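You operate a simulated robot arm through the tools that you are given. There is no shell and no other tool.

The job below is to be done with a simulated robot arm. You get a single attempt, and the scene is never put back.

## Task
Load the blue grease tub and bleed the pump with one stroke.
Fine: lid off on the table, plunger down on the grease, air switch at OPEN for the stroke and at SHUT after. Where these are worked on the way, their far stop is far enough and under half their travel is too little: air switch.

The check looks at the end state, three seconds after you hand in, the way a careful person would. Anything else that was tipped, shoved, dropped, spilled or broken makes it a failure. Lids that push on must go on centred and level and be pressed home; caps that screw on are set level and turned clockwise until they are tight.

## Robot
A 6-joint arm with a two-finger parallel gripper, fixed in place. Base frame: the origin is at the foot of the arm, x ahead of it, y to its left, z up; the work surface is at about z = 900. Readings come in mm, degrees, newtons and seconds.
With the tool pointing down near the work surface it reaches from about 240 to 640 mm from the base axis. Its first joint turns from -66.0 to 66.0 degrees. Payload 2.7 kg.
The tool frame sits at the grasp point between the pads (the TCP): z along the fingers, y along the line on which they close. The tips reach 23 mm beyond it. Largest opening 94 mm; finger width 38, thickness 10; the body of the gripper, 54 by 96 mm, starts 39 mm behind the TCP.
Orientation is that of the tool frame in the base frame, as a unit quaternion [x, y, z, w]. With the fingers straight down and closing along the base's y, the tool's x points along the base's -x, its y along +y and its z along -z.

## Interface
- The arm moves only by the tool apply_moves. Its argument "plan" is a list of rows, each an object (a shift or turn left out is 0, a gripper value left out holds the last) with "gripper": the gripper command, from -1 (shut) to 1 (fully open), values between in proportion; "delta_pos": the shift along the tool's x, y, z in units of 40 mm (1.0 is 40 mm), a list of three; "rotation": the turn, a rotation vector about the tool's x, y, z in units of 8 degrees (1.0 is 8 degrees), a list of three. In form: [{"gripper": gripper, "delta_pos": [dx, dy, dz], "rotation": [wx, wy, wz]}, ...]. A call has 1 to 20 rows; each row shifts and turns the commanded pose from where the row before left it, along the tool's axes as they then stand. A call with a number of a shift or a turn outside -1 to 1 is refused whole. A row lasts 0.2 s, in which the tool goes at most 50 mm and 8.6 degrees; a call with a longer step from one row to the next is refused whole, and so is a gripper value outside its range. Where a pose cannot be reached the arm comes as near as it can. A force on the tool above 40 N (or 10 N above the force at the start of the call, whichever is more), or a blocked arm, ends the call early, and 0.2 s more pass. Each finger travels about 45 mm/s and halts on what it meets, pressing with about 30 N; the grip force reading is that of the motor and also rises with nothing between the fingers. The clock runs only during rows and for 0.2 s after the last one: add rows that do not move to give the fingers time. It gives the time, the measured TCP pose, the force on the tool (base axes), the opening and the grip force at its end, in the units of the frame above (readings bear some noise), with the torque about the TCP (base axes, N m) and any sound that the robot's microphone picked up.
- Cameras (640 x 400 px; columns grow to the right, rows downward): "scene" is fixed at [94.2, -465.1, 1389.2]; the picture's right is [0.41, -0.91, 0.00], its down [-0.64, -0.29, -0.71] and it looks along [0.65, 0.29, -0.70] (base axes); focal length 214 px, centre (320, 200). "wrist" rides on the gripper at [86, 16, -74] in the tool frame; the picture's right is [-0.18, 0.98, 0.00], its down [-0.58, -0.11, -0.81] and it looks along [-0.79, -0.15, 0.59] (tool axes); focal length 243 px, centre (320, 200). There is no depth. A picture from a camera that has moved, and an enlarged one, comes with that camera's place and axes in the base frame and with its lens.
- capture(camera): a new picture of that camera. It takes no simulated time.
- inspect(camera, box): a new picture of the part [left, top, right, bottom] of that camera's present view, enlarged. It takes no simulated time.
- job_done(): hands the job in; it is judged then, once.

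Places have to be worked out from the pictures, the camera data and where the tool is seen. Open the gripper and draw the arm clear of the work before you hand the job in, unless the task says otherwise.

The tools are called by a JSON object that holds its "api" and its "payload". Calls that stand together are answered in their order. apply_moves: Moves the arm, as the interface text tells. Its arguments: {"type":"object","properties":{"plan":{"type":"array"}},"required":["plan"]} The other tools are called the same way: capture (camera) takes a picture; inspect (camera, box) takes an enlarged picture of a part of a camera's view; job_done () hands the job in.

At the start:

```text
time_s: 0.0
tcp_pos: [331.5, -138.6, 1313.4]
ee_rot: [-0.001, 1.0, 0.0, 0.0]
wrist_force: [-0.2, 0.9, 0.4]
moment: [0.0, -0.02, 0.02]
opening: 93.8
gripper_force: 0.2
```

scene: 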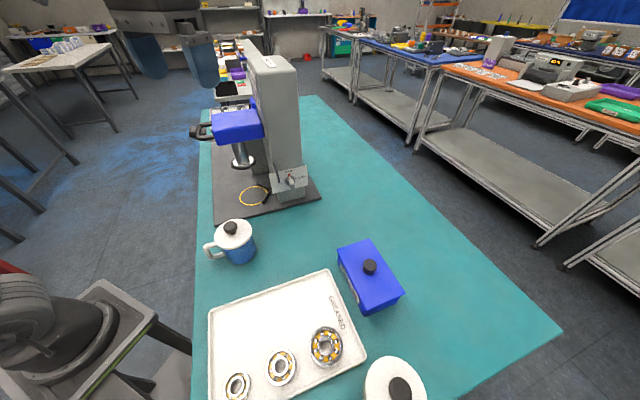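
wrist: 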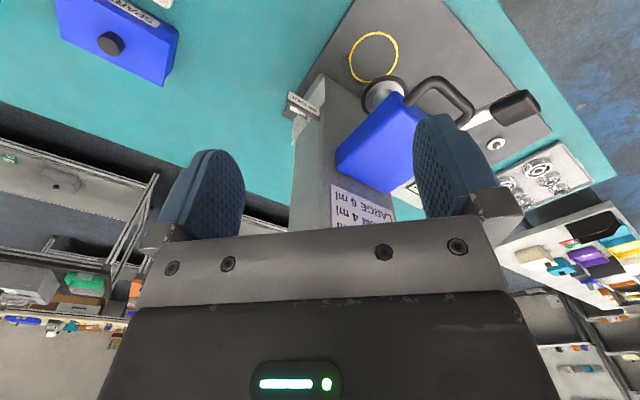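

The start pictures show a pump press with a yellow ring on its base plate, a blue tub with a lid and handle, a blue box with a knob, a white jar, and a tray of bearings. I'll enlarge the views before moving to read the labels.

{"api": "inspect", "payload": {"camera": "scene", "box": [180, 40, 340, 140]}}

{"api": "inspect", "payload": {"camera": "scene", "box": [180, 130, 340, 230]}}

{"api": "inspect", "payload": {"camera": "scene", "box": [190, 200, 350, 300]}}

{"api": "inspect", "payload": {"camera": "scene", "box": [300, 220, 460, 320]}}

{"api": "inspect", "payload": {"camera": "scene", "box": [200, 270, 440, 400]}}

{"api": "inspect", "payload": {"camera": "wrist", "box": [280, 0, 600, 200]}}

{"api": "inspect", "payload": {"camera": "wrist", "box": [280, 60, 440, 240]}}

{"api": "inspect", "payload": {"camera": "wrist", "box": [30, 0, 230, 125]}}

```text
4.00 times, centred on (260, 90) of scene
camera zoom: at [94.2, -465.1, 1389.2], right [0.41, -0.91, 0.0], down [-0.64, -0.29, -0.71], along [0.65, 0.29, -0.7], focal length 858 px, centre (560, 640)
```

zoom: 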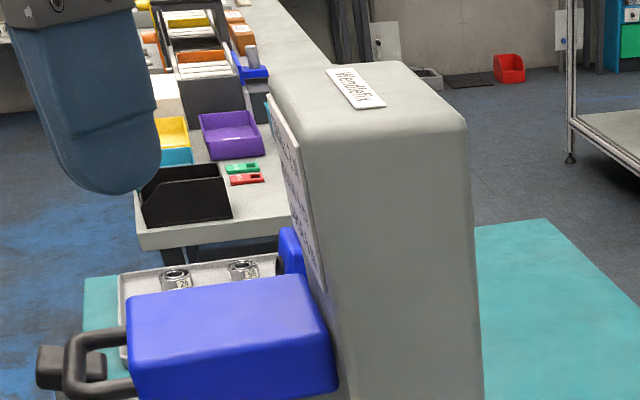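

```text
4.00 times, centred on (260, 180) of scene
camera zoom: at [94.2, -465.1, 1389.2], right [0.41, -0.91, 0.0], down [-0.64, -0.29, -0.71], along [0.65, 0.29, -0.7], focal length 858 px, centre (560, 280)
```

zoom: 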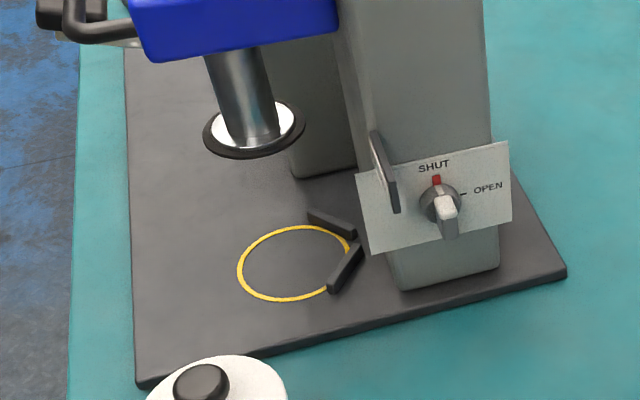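

```text
4.00 times, centred on (270, 250) of scene
camera zoom: at [94.2, -465.1, 1389.2], right [0.41, -0.91, 0.0], down [-0.64, -0.29, -0.71], along [0.65, 0.29, -0.7], focal length 858 px, centre (520, 0)
```

zoom: 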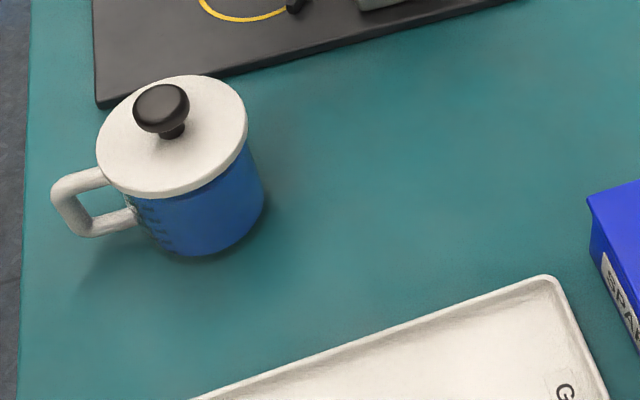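

```text
4.00 times, centred on (380, 270) of scene
camera zoom: at [94.2, -465.1, 1389.2], right [0.41, -0.91, 0.0], down [-0.64, -0.29, -0.71], along [0.65, 0.29, -0.7], focal length 858 px, centre (80, -80)
```

zoom: 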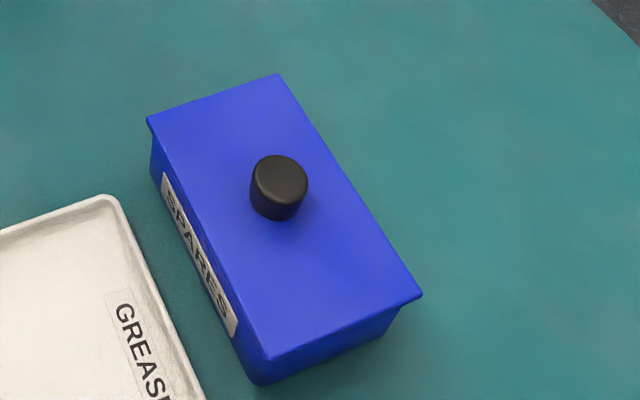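

```text
2.67 times, centred on (320, 335) of scene
camera zoom: at [94.2, -465.1, 1389.2], right [0.41, -0.91, 0.0], down [-0.64, -0.29, -0.71], along [0.65, 0.29, -0.7], focal length 572 px, centre (320, -160)
```

zoom: 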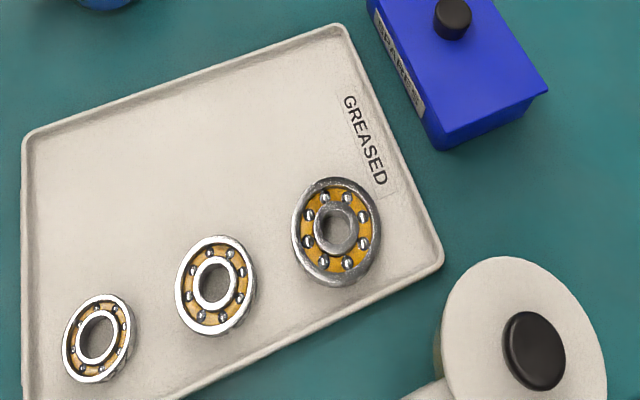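

```text
2.00 times, centred on (440, 100) of wrist
camera zoom: at [244.4, -121.7, 1387.5], right [0.18, 0.98, 0.0], down [0.58, -0.11, 0.81], along [0.79, -0.15, -0.59], focal length 485 px, centre (80, 400)
```

zoom: 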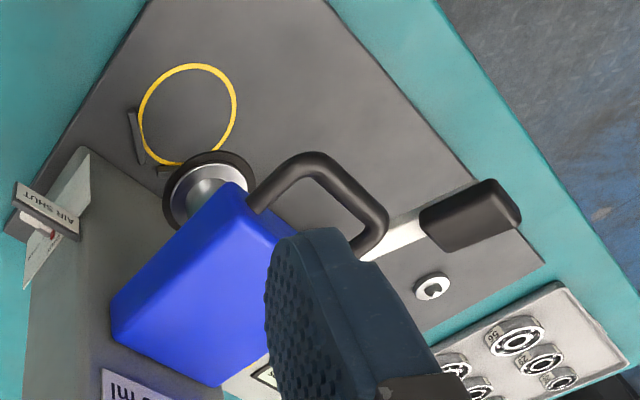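

```text
2.22 times, centred on (360, 150) of wrist
camera zoom: at [244.4, -121.7, 1387.5], right [0.18, 0.98, 0.0], down [0.58, -0.11, 0.81], along [0.79, -0.15, -0.59], focal length 539 px, centre (231, 311)
```

zoom: 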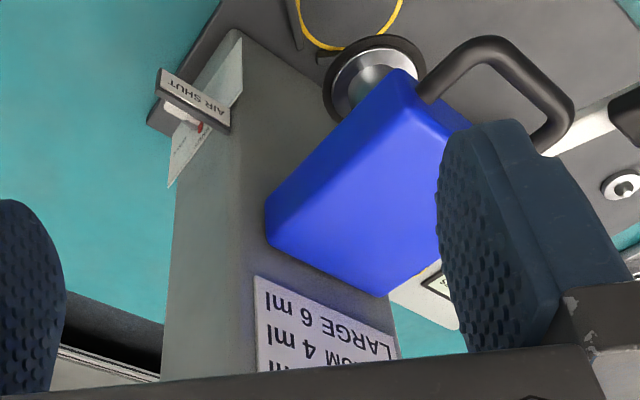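

```text
3.20 times, centred on (130, 62) of wrist
camera zoom: at [244.4, -121.7, 1387.5], right [0.18, 0.98, 0.0], down [0.58, -0.11, 0.81], along [0.79, -0.15, -0.59], focal length 776 px, centre (928, 640)
```

zoom: 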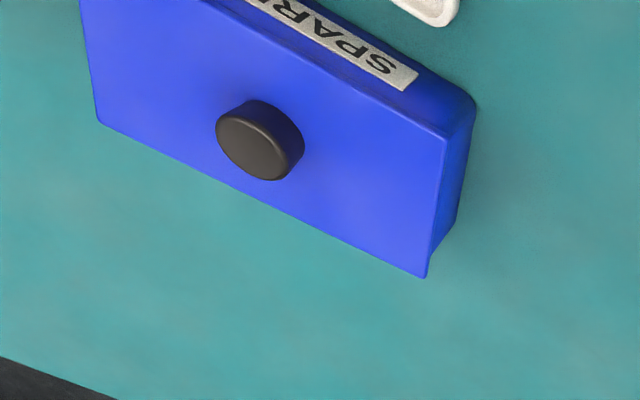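

I estimate the pump ring is near (468, -65), with the plunger disc above it at z≈1050, and the tub knob near (293, -148). I'll move up and to the left, and turn the wrist camera toward the press to see its handle, lever and labels.

{"api": "apply_moves", "payload": {"plan": [{"gripper": 1, "delta_pos": [0, 1, 0]}, {"delta_pos": [0, 1, 0]}, {"delta_pos": [0, 1, 0]}, {"delta_pos": [0, 1, 0]}, {"delta_pos": [0, 1, 0]}, {"delta_pos": [0, 0.5, 0]}, {"rotation": [0, 0, 1]}, {"rotation": [0, 0, 1]}, {"rotation": [0, 0, 1]}, {"rotation": [0, 0, 1]}, {"rotation": [0, 0, 1]}]}}

{"api": "capture", "payload": {"camera": "wrist"}}

{"api": "capture", "payload": {"camera": "scene"}}

```text
time_s: 2.4
tcp_pos: [330.8, 82.2, 1311.8]
ee_rot: [0.343, 0.939, 0.0, 0.0]
wrist_force: [1.5, 0.2, 0.2]
moment: [0.0, 0.01, -0.03]
opening: 94.0
gripper_force: 0.1
```

```text
taken
camera wrist: at [275.4, 150.3, 1387.4], right [0.77, 0.63, 0.0], down [0.37, -0.46, 0.81], along [0.51, -0.62, -0.59], focal length 243 px, centre (320, 200)
```

wrist: 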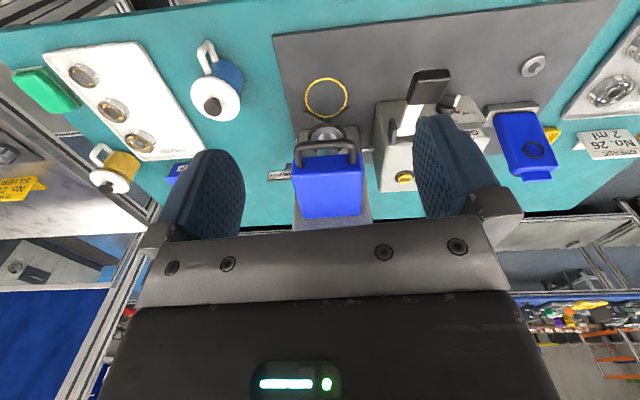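

```text
taken
```

scene: 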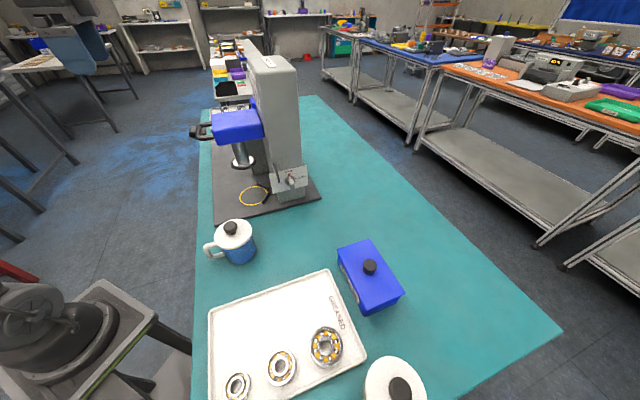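

This shows much more: a blue pump head with a black loop handle, a separate unit beside it with a lever, and another tub that is yellow. I'll enlarge these.

{"api": "inspect", "payload": {"camera": "wrist", "box": [260, 60, 460, 240]}}

{"api": "inspect", "payload": {"camera": "wrist", "box": [360, 40, 480, 120]}}

{"api": "inspect", "payload": {"camera": "wrist", "box": [360, 90, 480, 210]}}

{"api": "inspect", "payload": {"camera": "wrist", "box": [480, 40, 640, 200]}}

{"api": "inspect", "payload": {"camera": "wrist", "box": [60, 30, 300, 200]}}

```text
2.22 times, centred on (360, 150) of wrist
camera zoom: at [275.4, 150.3, 1387.4], right [0.77, 0.63, 0.0], down [0.37, -0.46, 0.81], along [0.51, -0.62, -0.59], focal length 539 px, centre (231, 311)
```

zoom: 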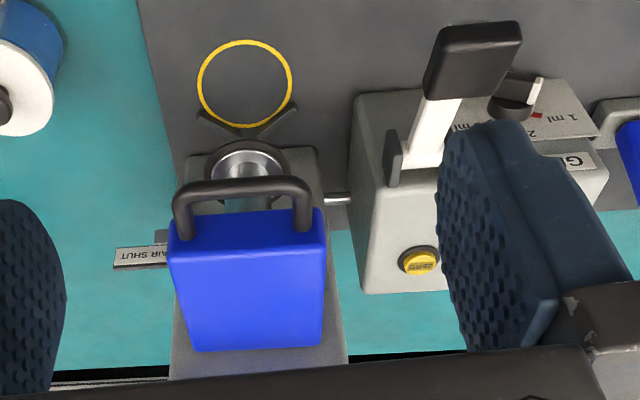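

```text
5.00 times, centred on (420, 80) of wrist
camera zoom: at [275.4, 150.3, 1387.4], right [0.77, 0.63, 0.0], down [0.37, -0.46, 0.81], along [0.51, -0.62, -0.59], focal length 1213 px, centre (-180, 800)
```

zoom: 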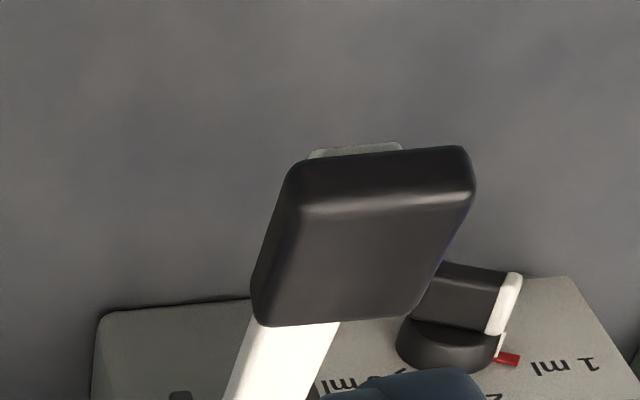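

```text
3.33 times, centred on (420, 150) of wrist
camera zoom: at [275.4, 150.3, 1387.4], right [0.77, 0.63, 0.0], down [0.37, -0.46, 0.81], along [0.51, -0.62, -0.59], focal length 809 px, centre (-13, 367)
```

zoom: 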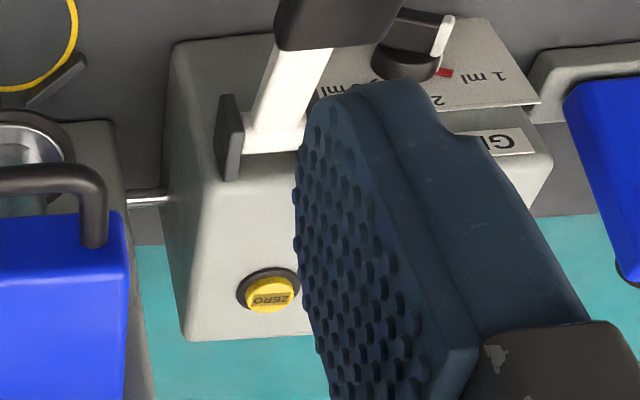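

```text
2.50 times, centred on (560, 120) of wrist
camera zoom: at [275.4, 150.3, 1387.4], right [0.77, 0.63, 0.0], down [0.37, -0.46, 0.81], along [0.51, -0.62, -0.59], focal length 606 px, centre (-280, 400)
```

zoom: 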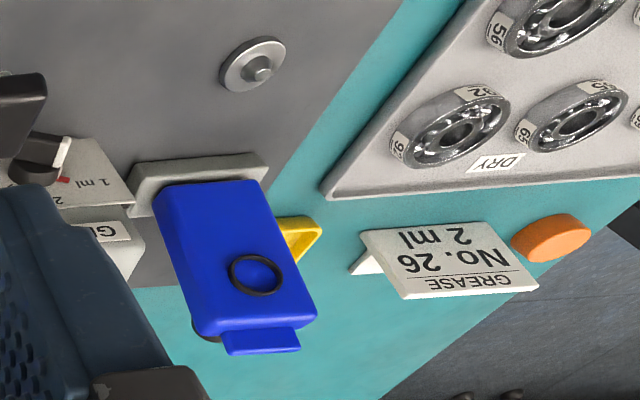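

```text
2.35 times, centred on (180, 115) of wrist
camera zoom: at [275.4, 150.3, 1387.4], right [0.77, 0.63, 0.0], down [0.37, -0.46, 0.81], along [0.51, -0.62, -0.59], focal length 571 px, centre (649, 400)
```

zoom: 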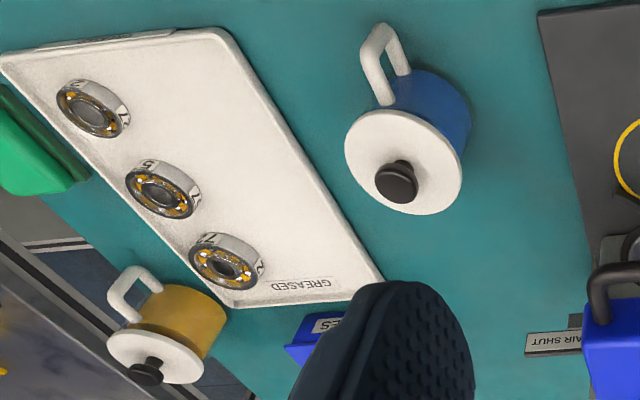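

The station is a grease press, with a blue head and a loop handle near (417, -8, 1142), and beside it a pump lever with its grip near (492, 113, 1083). The lid knob triangulates to about (288, -157, 1005). Next I'll look closely at the air switch.

{"api": "inspect", "payload": {"camera": "scene", "box": [264, 156, 312, 206]}}

{"api": "inspect", "payload": {"camera": "wrist", "box": [260, 120, 330, 200]}}

{"api": "inspect", "payload": {"camera": "scene", "box": [184, 96, 264, 176]}}

```text
8.00 times, centred on (288, 181) of scene
camera zoom: at [94.2, -465.1, 1389.2], right [0.41, -0.91, 0.0], down [-0.64, -0.29, -0.71], along [0.65, 0.29, -0.7], focal length 1716 px, centre (576, 352)
```

zoom: 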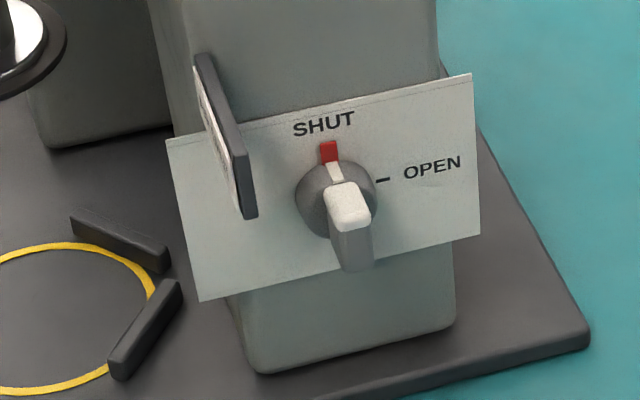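

```text
5.00 times, centred on (295, 160) of wrist
camera zoom: at [275.4, 150.3, 1387.4], right [0.77, 0.63, 0.0], down [0.37, -0.46, 0.81], along [0.51, -0.62, -0.59], focal length 1213 px, centre (445, 400)
```

zoom: 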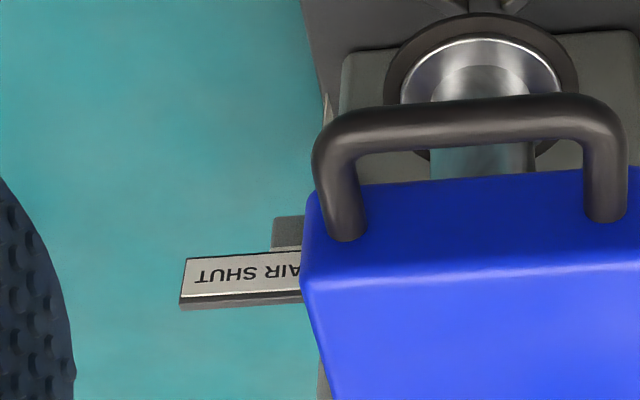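

```text
5.00 times, centred on (224, 136) of scene
camera zoom: at [94.2, -465.1, 1389.2], right [0.41, -0.91, 0.0], down [-0.64, -0.29, -0.71], along [0.65, 0.29, -0.7], focal length 1072 px, centre (800, 520)
```

zoom: 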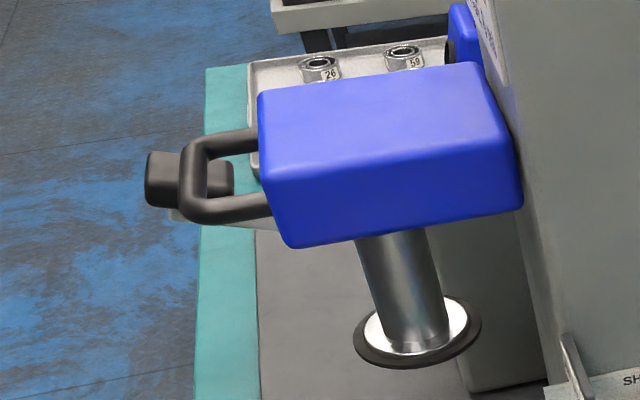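

The switch is a knob with a fin, currently at the red SHUT mark, and OPEN is about 90° clockwise as seen from the scene side. I'll shift along the station's front and go lower to see the lever unit unobstructed.

{"api": "apply_moves", "payload": {"plan": [{"delta_pos": [0, 1, 0.5]}, {"delta_pos": [0, 1, 0.5]}, {"delta_pos": [0, 0.5, 0.5]}, {"delta_pos": [0.5, 0.5, 0.5], "rotation": [0, 0, 0.75]}, {"delta_pos": [0.5, 0, 0.5]}]}}

{"api": "capture", "payload": {"camera": "wrist"}}

{"api": "inspect", "payload": {"camera": "wrist", "box": [240, 0, 480, 160]}}

```text
time_s: 3.6
tcp_pos: [378.0, 201.7, 1211.5]
ee_rot: [0.391, 0.92, 0.0, 0.0]
wrist_force: [0.2, -0.4, -0.1]
moment: [-0.01, -0.01, 0.0]
opening: 93.7
gripper_force: 0.1
```

```text
taken
camera wrist: at [329.6, 275.0, 1286.8], right [0.84, 0.55, 0.0], down [0.33, -0.49, 0.81], along [0.44, -0.67, -0.59], focal length 243 px, centre (320, 200)
```

wrist: 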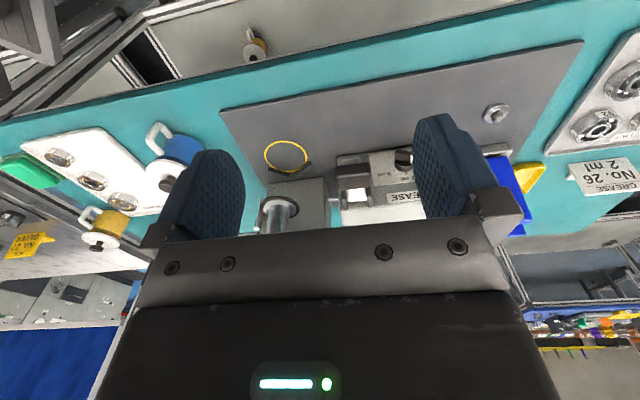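

```text
2.50 times, centred on (360, 80) of wrist
camera zoom: at [329.6, 275.0, 1286.8], right [0.84, 0.55, 0.0], down [0.33, -0.49, 0.81], along [0.44, -0.67, -0.59], focal length 606 px, centre (220, 500)
```

zoom: 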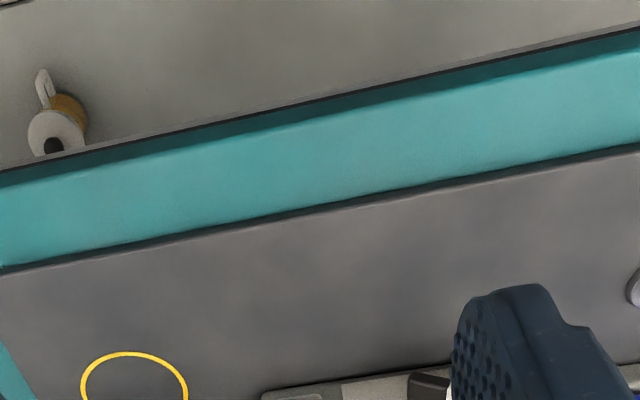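

The fingers block the view from here. I'll back off along the front direction and tilt the tool so the camera looks more horizontally at the lever unit.

{"api": "apply_moves", "payload": {"plan": [{"delta_pos": [1, 0, 0]}, {"delta_pos": [1, 0.5, -0.5]}, {"delta_pos": [0.5, 0.5, -0.5]}, {"rotation": [0, -1, 0]}, {"rotation": [0, -1, 0]}]}}

{"api": "capture", "payload": {"camera": "wrist"}}

{"api": "inspect", "payload": {"camera": "wrist", "box": [230, 60, 430, 200]}}

```text
time_s: 4.8
tcp_pos: [337.9, 300.4, 1252.6]
ee_rot: [0.387, 0.911, -0.054, 0.129]
wrist_force: [0.2, 0.2, -1.0]
moment: [0.02, 0.01, 0.04]
opening: 94.1
gripper_force: 0.1
```

```text
taken
camera wrist: at [277.4, 386.8, 1300.6], right [0.83, 0.55, 0.05], down [0.15, -0.32, 0.94], along [0.54, -0.77, -0.35], focal length 243 px, centre (320, 200)
```

wrist: 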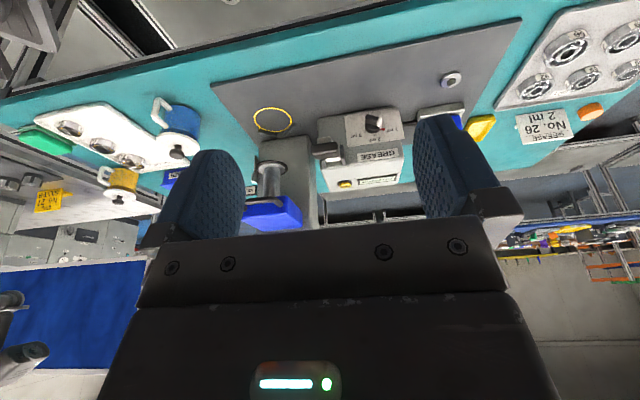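

```text
2.86 times, centred on (330, 130) of wrist
camera zoom: at [277.4, 386.8, 1300.6], right [0.83, 0.55, 0.05], down [0.15, -0.32, 0.94], along [0.54, -0.77, -0.35], focal length 693 px, centre (291, 400)
```

zoom: 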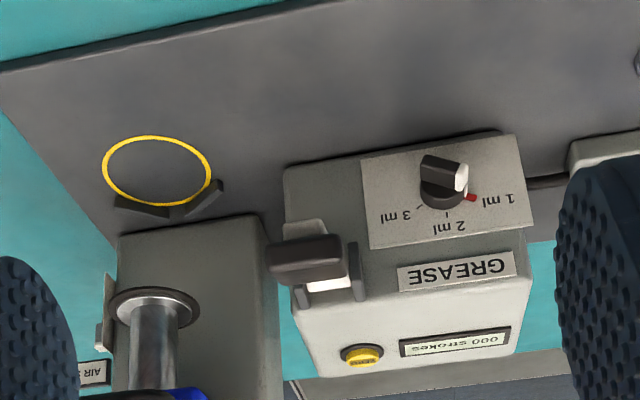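

The unit has a dose dial set at 1 ml, a counter reading "000 strokes", a ZERO button and the pump lever. I'll zoom further on the lever and its stop.

{"api": "inspect", "payload": {"camera": "wrist", "box": [300, 110, 360, 190]}}

{"api": "inspect", "payload": {"camera": "wrist", "box": [340, 100, 420, 200]}}

{"api": "inspect", "payload": {"camera": "wrist", "box": [230, 90, 330, 210]}}

{"api": "inspect", "payload": {"camera": "scene", "box": [184, 80, 274, 140]}}

```text
5.00 times, centred on (330, 150) of wrist
camera zoom: at [277.4, 386.8, 1300.6], right [0.83, 0.55, 0.05], down [0.15, -0.32, 0.94], along [0.54, -0.77, -0.35], focal length 1213 px, centre (270, 450)
```

zoom: 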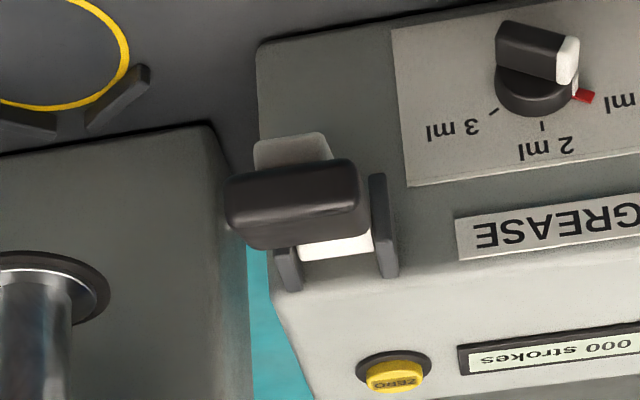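

```text
4.00 times, centred on (380, 150) of wrist
camera zoom: at [277.4, 386.8, 1300.6], right [0.83, 0.55, 0.05], down [0.15, -0.32, 0.94], along [0.54, -0.77, -0.35], focal length 970 px, centre (80, 400)
```

zoom: 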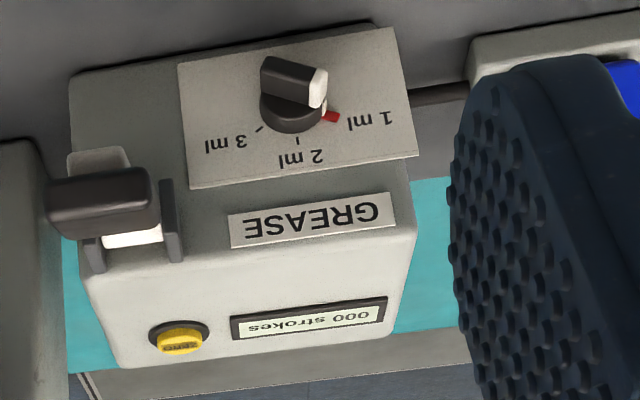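

```text
3.33 times, centred on (280, 150) of wrist
camera zoom: at [277.4, 386.8, 1300.6], right [0.83, 0.55, 0.05], down [0.15, -0.32, 0.94], along [0.54, -0.77, -0.35], focal length 809 px, centre (453, 367)
```

zoom: 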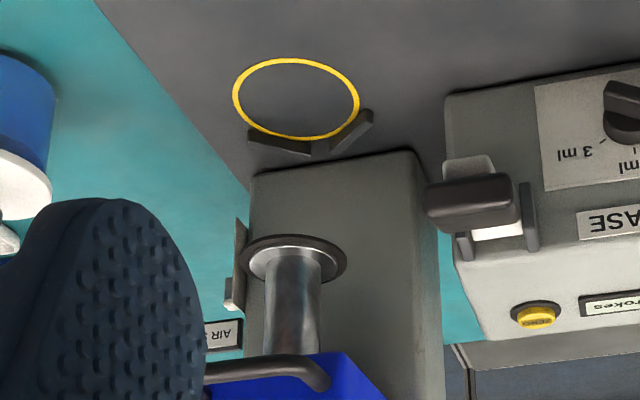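

```text
6.67 times, centred on (229, 110) of scene
camera zoom: at [94.2, -465.1, 1389.2], right [0.41, -0.91, 0.0], down [-0.64, -0.29, -0.71], along [0.65, 0.29, -0.7], focal length 1430 px, centre (927, 800)
```

zoom: 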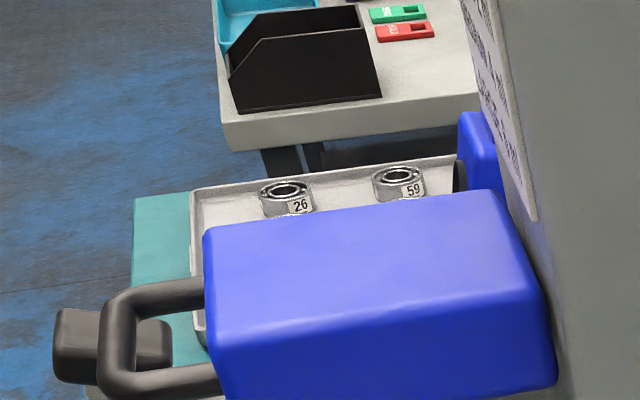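

The lever sticks out toward the operator side and tilts up from cheeks near (555, 25, 1042), so a stroke should be pressing its grip down. I'll bring the tool upright and move above the tub's lid knob.

{"api": "apply_moves", "payload": {"plan": [{"rotation": [0, 1, 0]}, {"rotation": [0, 1, 0]}, {"delta_pos": [-0.735, -0.882, 0]}, {"delta_pos": [-0.735, -0.882, 0]}, {"delta_pos": [-0.735, -0.882, 0]}, {"delta_pos": [-0.735, -0.882, 0]}, {"delta_pos": [-0.735, -0.882, 0]}, {"delta_pos": [-0.735, -0.882, 0]}, {"delta_pos": [-0.735, -0.882, 0]}, {"delta_pos": [-0.735, -0.882, 0]}, {"delta_pos": [-0.735, -0.882, 0]}, {"delta_pos": [-0.735, -0.882, 0]}, {"delta_pos": [0, 0, 0.8]}, {"delta_pos": [0, 0, 0.8]}, {"delta_pos": [0, 0, 0.8]}]}}

{"api": "capture", "payload": {"camera": "wrist"}}

{"api": "capture", "payload": {"camera": "scene"}}

```text
time_s: 8.0
tcp_pos: [287.6, -154.8, 1154.5]
ee_rot: [0.39, 0.921, 0.0, 0.0]
wrist_force: [0.2, -0.3, 0.8]
moment: [-0.03, -0.02, -0.01]
opening: 93.9
gripper_force: 0.0
```

```text
taken
camera wrist: at [239.3, -82.2, 1230.1], right [0.83, 0.55, 0.0], down [0.33, -0.49, 0.81], along [0.44, -0.67, -0.59], focal length 243 px, centre (320, 200)
```

wrist: 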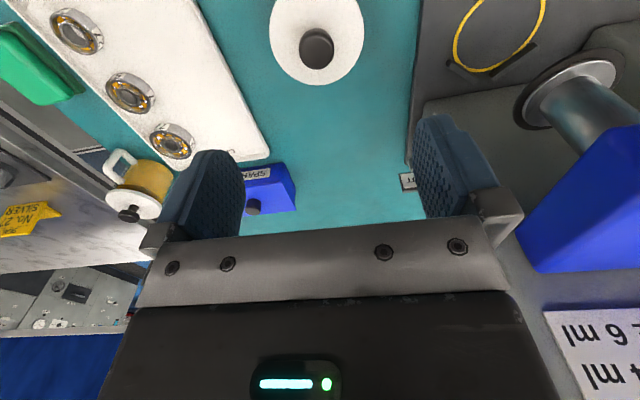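

```text
taken
```

scene: 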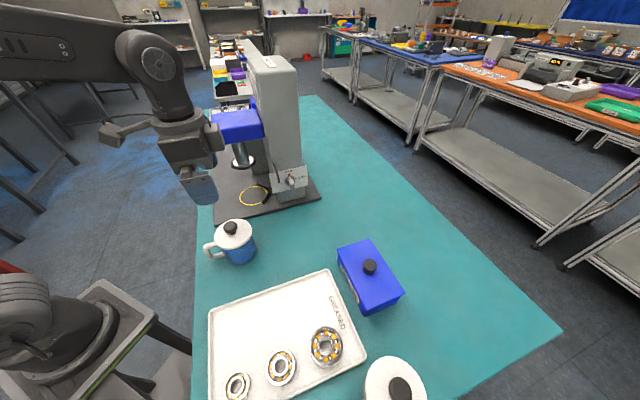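

The knob appears almost directly below the TCP. I'll enlarge it to fix the last millimetres.

{"api": "inspect", "payload": {"camera": "wrist", "box": [260, 0, 380, 90]}}

{"api": "inspect", "payload": {"camera": "wrist", "box": [400, 0, 640, 150]}}

{"api": "inspect", "payload": {"camera": "scene", "box": [200, 210, 270, 270]}}

```text
4.44 times, centred on (320, 45) of wrist
camera zoom: at [239.3, -82.2, 1230.1], right [0.83, 0.55, 0.0], down [0.33, -0.49, 0.81], along [0.44, -0.67, -0.59], focal length 1078 px, centre (320, 889)
```

zoom: 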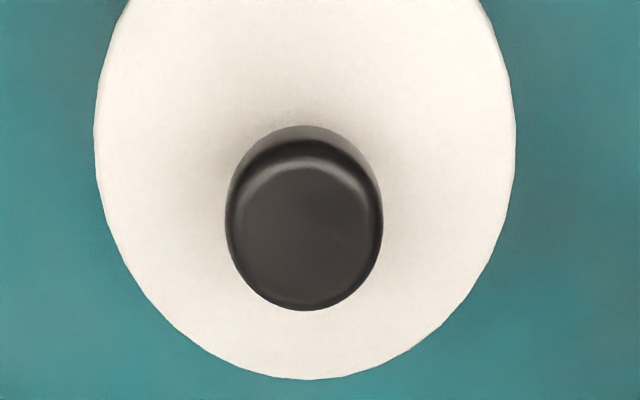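

```text
2.67 times, centred on (520, 75) of wrist
camera zoom: at [239.3, -82.2, 1230.1], right [0.83, 0.55, 0.0], down [0.33, -0.49, 0.81], along [0.44, -0.67, -0.59], focal length 647 px, centre (-213, 533)
```

zoom: 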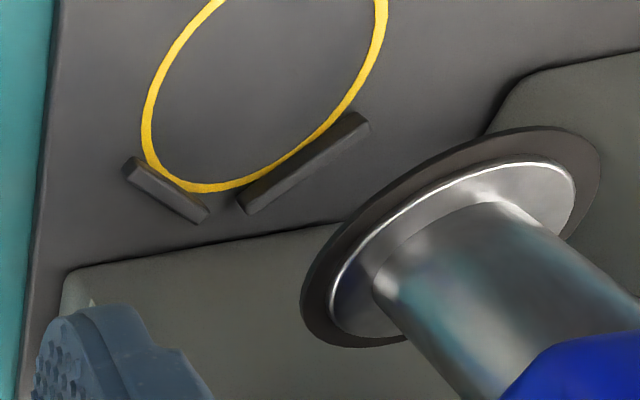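

```text
6.67 times, centred on (235, 240) of scene
camera zoom: at [94.2, -465.1, 1389.2], right [0.41, -0.91, 0.0], down [-0.64, -0.29, -0.71], along [0.65, 0.29, -0.7], focal length 1430 px, centre (887, -67)
```

zoom: 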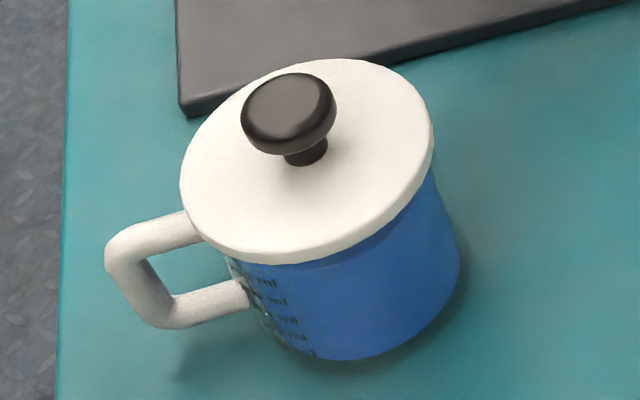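

The knob is a mushroom about 31 mm wide, offset by about -3.5 mm in tool y. I'll correct that, descend to TCP z≈1010 so the tips stay above the lid, and look.

{"api": "apply_moves", "payload": {"plan": [{"delta_pos": [-0.03, -0.088, 0]}, {"delta_pos": [0, 0, 0.9]}, {"delta_pos": [0, 0, 0.9]}, {"delta_pos": [0, 0, 0.9]}, {"delta_pos": [0, 0, 0.88]}, {}]}}

{"api": "capture", "payload": {"camera": "wrist"}}

{"api": "inspect", "payload": {"camera": "scene", "box": [180, 180, 280, 280]}}

```text
time_s: 9.4
tcp_pos: [286.6, -158.9, 1011.9]
ee_rot: [0.391, 0.921, 0.0, 0.0]
wrist_force: [0.3, -0.1, 0.3]
moment: [0.01, 0.03, -0.01]
opening: 94.1
gripper_force: 0.1
```

```text
taken
camera wrist: at [238.0, -85.5, 1087.6], right [0.83, 0.55, 0.0], down [0.33, -0.49, 0.81], along [0.44, -0.67, -0.59], focal length 243 px, centre (320, 200)
```

wrist: 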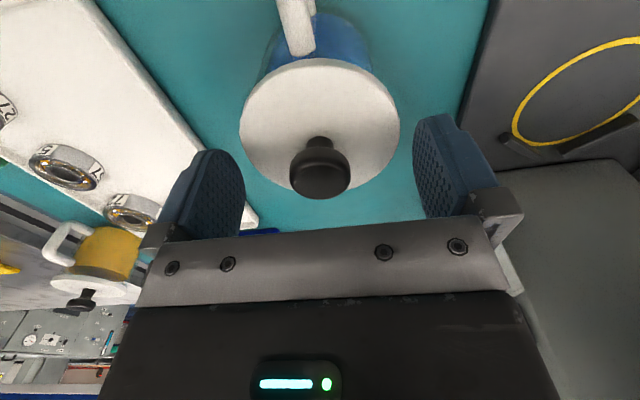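

```text
4.00 times, centred on (230, 230) of scene
camera zoom: at [94.2, -465.1, 1389.2], right [0.41, -0.91, 0.0], down [-0.64, -0.29, -0.71], along [0.65, 0.29, -0.7], focal length 858 px, centre (680, 80)
```

zoom: 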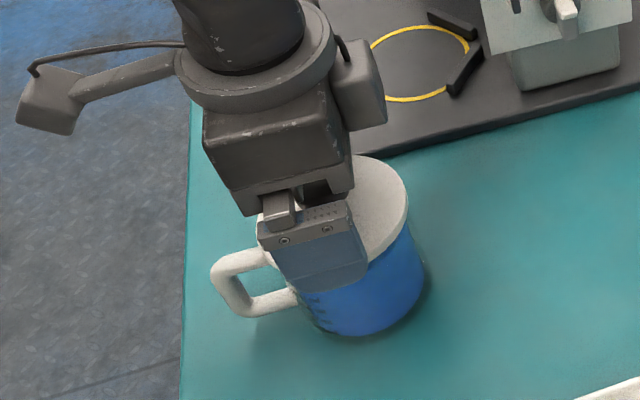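

The knob sits right at the TCP in the picture. I'll close on it now and check the grip.

{"api": "apply_moves", "payload": {"plan": [{"gripper": -1}, {}, {}, {}, {}, {}]}}

{"api": "capture", "payload": {"camera": "wrist"}}

```text
time_s: 10.8
tcp_pos: [285.5, -159.2, 1011.9]
ee_rot: [0.391, 0.92, 0.0, 0.0]
wrist_force: [-0.3, -1.7, -0.1]
moment: [0.01, -0.03, -0.02]
opening: 28.0
gripper_force: 30.2
```

```text
taken
camera wrist: at [238.1, -85.6, 1088.0], right [0.83, 0.55, 0.0], down [0.33, -0.49, 0.81], along [0.44, -0.67, -0.59], focal length 243 px, centre (320, 200)
```

wrist: 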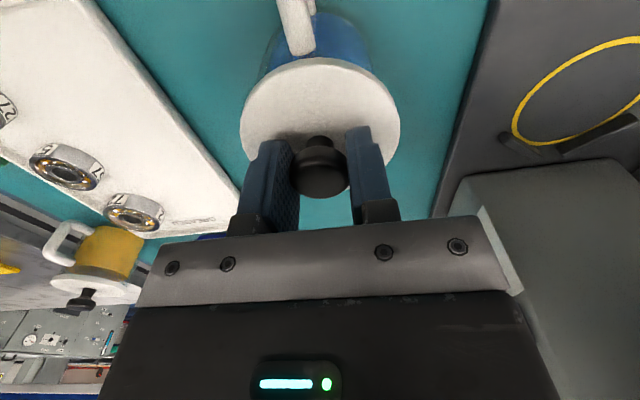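

The knob is gripped at 28 mm with 30 N. I'll lift slowly by about 15 mm and watch the force and the lid.

{"api": "apply_moves", "payload": {"plan": [{"delta_pos": [0, 0, -0.1]}, {"delta_pos": [0, 0, -0.1]}, {"delta_pos": [0, 0, -0.1]}, {"delta_pos": [0, 0, -0.1]}]}}

{"api": "inspect", "payload": {"camera": "wrist", "box": [200, 0, 440, 200]}}

{"api": "inspect", "payload": {"camera": "scene", "box": [180, 180, 280, 280]}}

```text
time_s: 11.8
tcp_pos: [286.5, -158.9, 1028.9]
ee_rot: [0.391, 0.92, 0.0, 0.0]
wrist_force: [0.6, -0.4, 0.1]
moment: [-0.02, 0.03, -0.01]
opening: 27.7
gripper_force: 30.0
heard: snap
```

```text
2.00 times, centred on (320, 100) of wrist
camera zoom: at [238.5, -85.7, 1104.1], right [0.83, 0.55, 0.0], down [0.33, -0.49, 0.81], along [0.44, -0.67, -0.59], focal length 485 px, centre (320, 400)
```

zoom: 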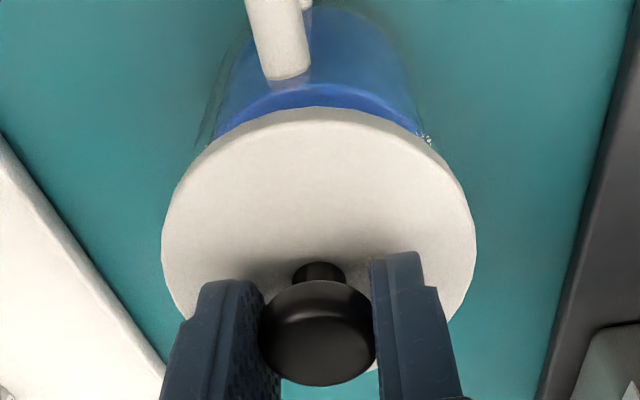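

```text
4.00 times, centred on (230, 230) of scene
camera zoom: at [94.2, -465.1, 1389.2], right [0.41, -0.91, 0.0], down [-0.64, -0.29, -0.71], along [0.65, 0.29, -0.7], focal length 858 px, centre (680, 80)
```

zoom: 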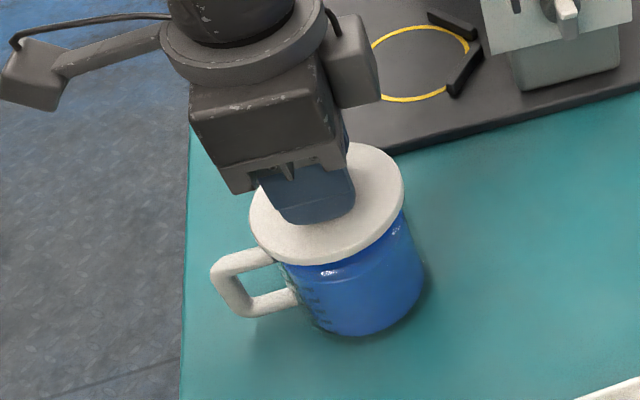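

The lid snapped free and the tub stayed put. I'll raise it clear and carry it to open table near (345, -285), between the tray and the press plate and short of the SPARES box. Then I'll check with a picture before lowering.

{"api": "apply_moves", "payload": {"plan": [{"delta_pos": [0, 0, -0.5]}, {"delta_pos": [0, 0, -1]}, {"delta_pos": [-0.82, -0.285, 0]}, {"delta_pos": [-0.82, -0.285, 0]}, {"delta_pos": [-0.82, -0.285, 0]}, {"delta_pos": [-0.82, -0.285, 0]}, {}]}}

{"api": "capture", "payload": {"camera": "wrist"}}

{"api": "capture", "payload": {"camera": "scene"}}

```text
time_s: 13.4
tcp_pos: [346.2, -284.9, 1088.5]
ee_rot: [0.391, 0.92, 0.001, 0.0]
wrist_force: [-0.5, 0.0, -0.7]
moment: [-0.02, -0.01, 0.0]
opening: 27.5
gripper_force: 30.1
```

```text
taken
camera wrist: at [297.3, -211.1, 1163.7], right [0.83, 0.55, 0.0], down [0.33, -0.49, 0.81], along [0.44, -0.67, -0.59], focal length 243 px, centre (320, 200)
```

wrist: 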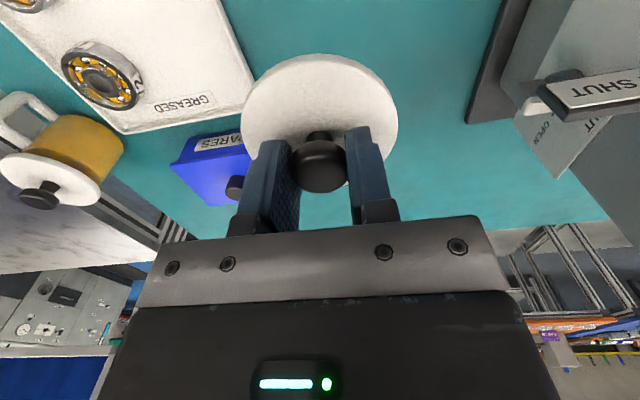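

```text
taken
```

scene: 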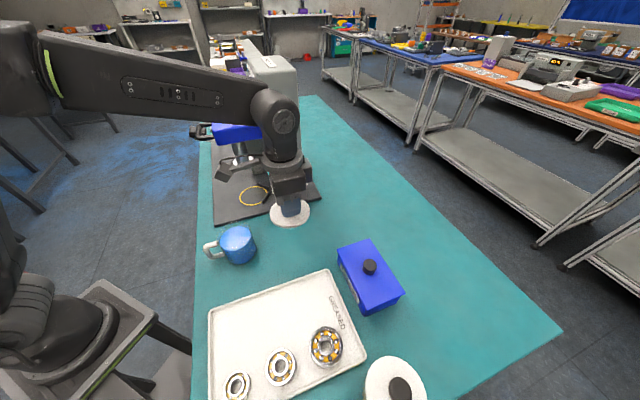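

The landing spot projects to clear table at about scene pixel (297, 251), away from the tray, box and tub. I'll descend to about z 965, then creep down.

{"api": "apply_moves", "payload": {"plan": [{"delta_pos": [0, 0, 0.8]}, {"delta_pos": [0, 0, 0.8]}, {"delta_pos": [0, 0, 0.8]}, {"delta_pos": [0, 0, 0.5]}, {"delta_pos": [0, 0, 0.2]}, {}]}}

{"api": "inspect", "payload": {"camera": "scene", "box": [240, 190, 360, 290]}}

{"api": "capture", "payload": {"camera": "wrist"}}

```text
time_s: 14.8
tcp_pos: [346.2, -284.9, 964.2]
ee_rot: [0.391, 0.92, 0.0, 0.0]
wrist_force: [0.8, 0.4, -0.4]
moment: [0.0, -0.05, -0.02]
opening: 27.5
gripper_force: 29.8
```

```text
4.00 times, centred on (300, 240) of scene
camera zoom: at [94.2, -465.1, 1389.2], right [0.41, -0.91, 0.0], down [-0.64, -0.29, -0.71], along [0.65, 0.29, -0.7], focal length 858 px, centre (400, 40)
```

zoom: 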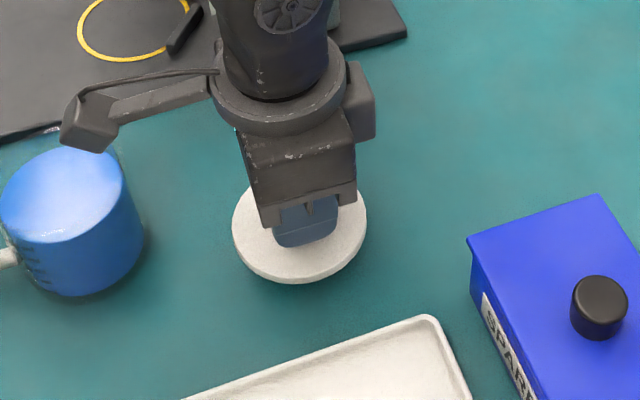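

```text
taken
camera wrist: at [296.7, -211.3, 1039.7], right [0.83, 0.55, 0.0], down [0.33, -0.49, 0.81], along [0.44, -0.67, -0.59], focal length 243 px, centre (320, 200)
```

wrist: 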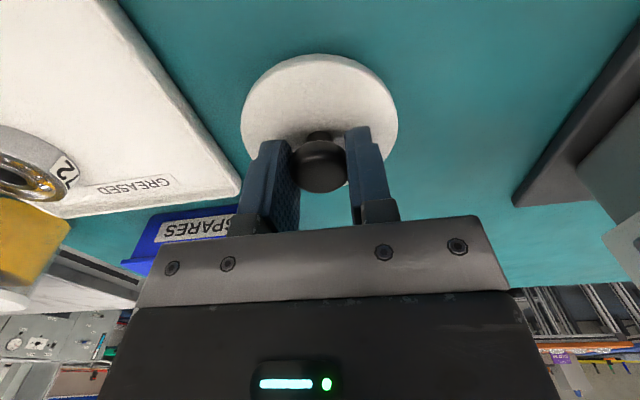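

Nothing is in the way. I'll creep down 2 mm at a time and watch the vertical force for contact.

{"api": "apply_moves", "payload": {"plan": [{"delta_pos": [0, 0, 0.1]}, {"delta_pos": [0, 0, 0.1]}, {"delta_pos": [0, 0, 0.05]}, {"delta_pos": [0, 0, 0.05]}, {"delta_pos": [0, 0, 0.05]}]}}

```text
time_s: 16.0
tcp_pos: [344.1, -285.6, 950.4]
ee_rot: [0.39, 0.921, 0.001, 0.0]
wrist_force: [-0.2, 0.3, -0.6]
moment: [-0.04, -0.01, -0.02]
opening: 27.7
gripper_force: 29.8
```

No contact yet at 950. I'll keep creeping.

{"api": "apply_moves", "payload": {"plan": [{"delta_pos": [0, 0, 0.05]}, {"delta_pos": [0, 0, 0.05]}, {"delta_pos": [0, 0, 0.05]}]}}

{"api": "inspect", "payload": {"camera": "scene", "box": [260, 210, 340, 270]}}

```text
time_s: 16.8
tcp_pos: [345.6, -284.3, 945.2]
ee_rot: [0.391, 0.921, 0.0, 0.0]
wrist_force: [-0.3, 0.3, -0.4]
moment: [0.01, 0.04, -0.02]
opening: 27.5
gripper_force: 29.4
```

```text
6.67 times, centred on (300, 240) of scene
camera zoom: at [94.2, -465.1, 1389.2], right [0.41, -0.91, 0.0], down [-0.64, -0.29, -0.71], along [0.65, 0.29, -0.7], focal length 1430 px, centre (453, -67)
```

zoom: 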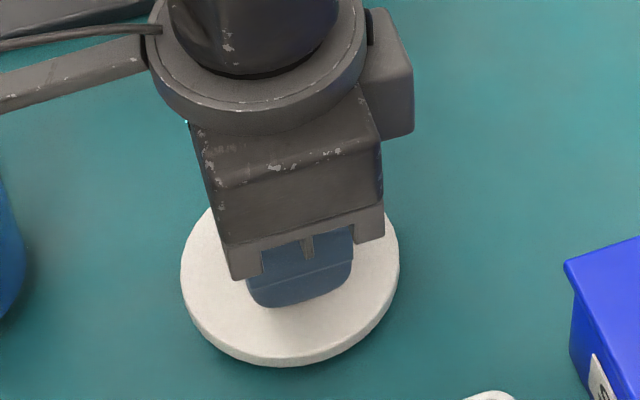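

{"api": "apply_moves", "payload": {"plan": [{"delta_pos": [0, 0, 0.05]}, {"delta_pos": [0, 0, 0.03]}]}}

```text
time_s: 17.4
tcp_pos: [345.5, -284.6, 941.3]
ee_rot: [0.391, 0.921, 0.0, 0.0]
wrist_force: [0.1, 0.7, 0.1]
moment: [-0.03, 0.02, 0.04]
opening: 27.5
gripper_force: 30.1
```

Still no contact force at 941, so I'll continue in about 1 mm steps.

{"api": "apply_moves", "payload": {"plan": [{"delta_pos": [0, 0, 0.03]}, {"delta_pos": [0, 0, 0.03]}]}}

{"api": "inspect", "payload": {"camera": "scene", "box": [270, 225, 330, 270]}}

```text
time_s: 18.0
tcp_pos: [345.0, -283.8, 940.3]
ee_rot: [0.391, 0.92, 0.0, 0.001]
wrist_force: [-1.2, 1.3, 8.1]
moment: [0.2, -0.03, 0.04]
opening: 27.7
gripper_force: 29.7
```

```text
8.89 times, centred on (300, 248) of scene
camera zoom: at [94.0, -465.0, 1389.2], right [0.41, -0.91, 0.0], down [-0.64, -0.29, -0.71], along [0.65, 0.29, -0.7], focal length 1906 px, centre (498, -222)
```

zoom: 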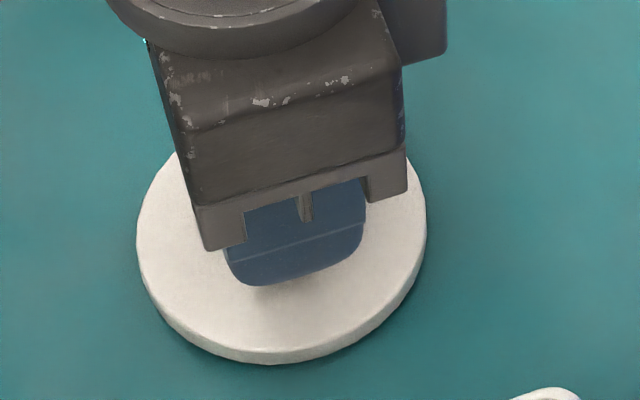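

Contact registers at 8 N with TCP z≈940, so the lid is on the table. I'll open the fingers and rise straight up.

{"api": "apply_moves", "payload": {"plan": [{"gripper": 0.3}, {}, {}, {}, {"delta_pos": [0, 0, -0.5]}, {"delta_pos": [0, 0, -1]}, {"delta_pos": [0, 0, -1]}, {"delta_pos": [0, 0, -1]}, {"delta_pos": [0, 0, -1]}, {}]}}

{"api": "capture", "payload": {"camera": "wrist"}}

{"api": "capture", "payload": {"camera": "scene"}}

```text
time_s: 20.2
tcp_pos: [344.5, -284.4, 1118.8]
ee_rot: [0.391, 0.92, 0.0, 0.001]
wrist_force: [0.5, 0.0, -0.6]
moment: [0.02, -0.01, -0.01]
opening: 61.3
gripper_force: 0.1
```

```text
taken
camera wrist: at [296.4, -211.6, 1194.2], right [0.83, 0.55, 0.0], down [0.33, -0.49, 0.81], along [0.44, -0.67, -0.59], focal length 243 px, centre (320, 200)
```

wrist: 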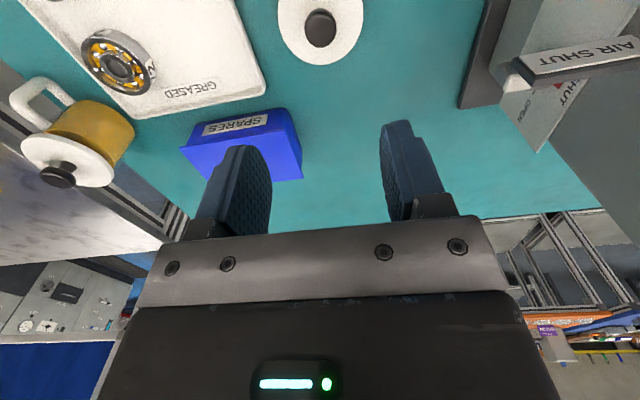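

```text
taken
```

scene: 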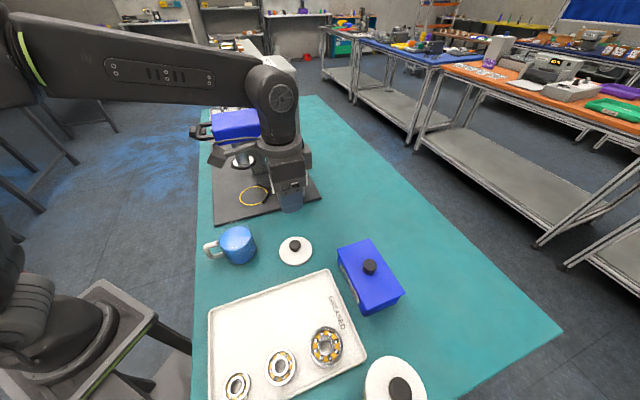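

The lid stands level on the table and the tub is open. I'll move back above the tub's handle to see its exact position and direction.

{"api": "apply_moves", "payload": {"plan": [{"gripper": 0.3, "delta_pos": [1.0, 0.226, 0]}, {"delta_pos": [1.0, 0.226, 0]}, {"delta_pos": [1.0, 0.226, 0]}, {"delta_pos": [1.0, 0.226, 0]}, {"delta_pos": [1.0, 0.226, 0]}, {}]}}

{"api": "capture", "payload": {"camera": "wrist"}}

{"api": "inspect", "payload": {"camera": "wrist", "box": [220, 0, 460, 150]}}

{"api": "inspect", "payload": {"camera": "scene", "box": [190, 200, 290, 280]}}

```text
time_s: 21.6
tcp_pos: [237.8, -110.4, 1119.5]
ee_rot: [0.39, 0.921, 0.0, 0.001]
wrist_force: [0.4, -0.5, 0.6]
moment: [-0.02, 0.01, 0.02]
opening: 61.2
gripper_force: 0.1
```

```text
taken
camera wrist: at [189.7, -36.2, 1194.8], right [0.83, 0.55, 0.0], down [0.33, -0.49, 0.81], along [0.44, -0.67, -0.59], focal length 243 px, centre (320, 200)
```

wrist: 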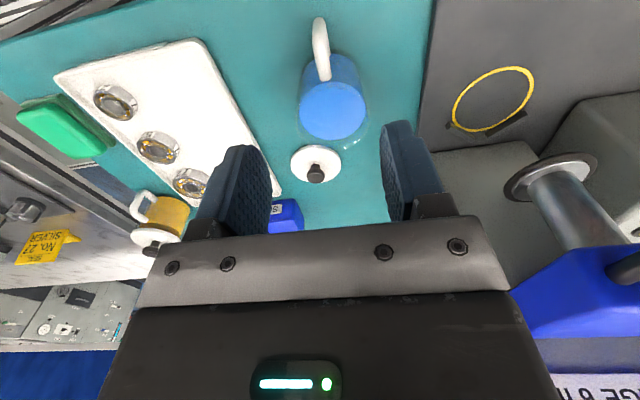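

```text
2.67 times, centred on (340, 75) of wrist
camera zoom: at [189.7, -36.2, 1194.8], right [0.83, 0.55, 0.0], down [0.33, -0.49, 0.81], along [0.44, -0.67, -0.59], focal length 647 px, centre (267, 533)
```

zoom: 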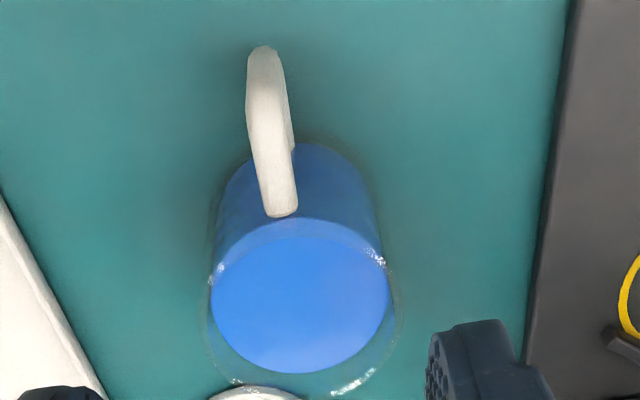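

```text
5.00 times, centred on (240, 240) of scene
camera zoom: at [94.1, -465.1, 1389.2], right [0.41, -0.91, 0.0], down [-0.64, -0.29, -0.71], along [0.65, 0.29, -0.7], focal length 1072 px, centre (720, 0)
```

zoom: 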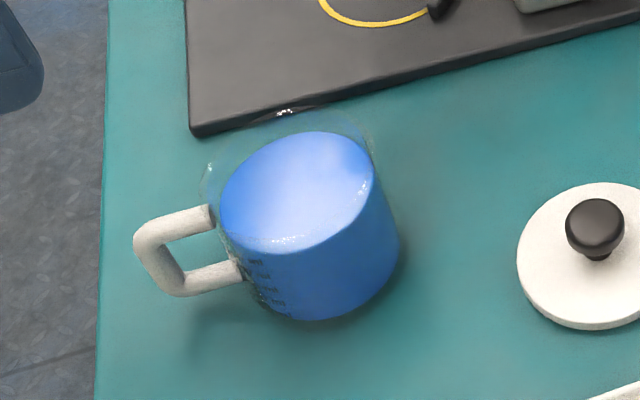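

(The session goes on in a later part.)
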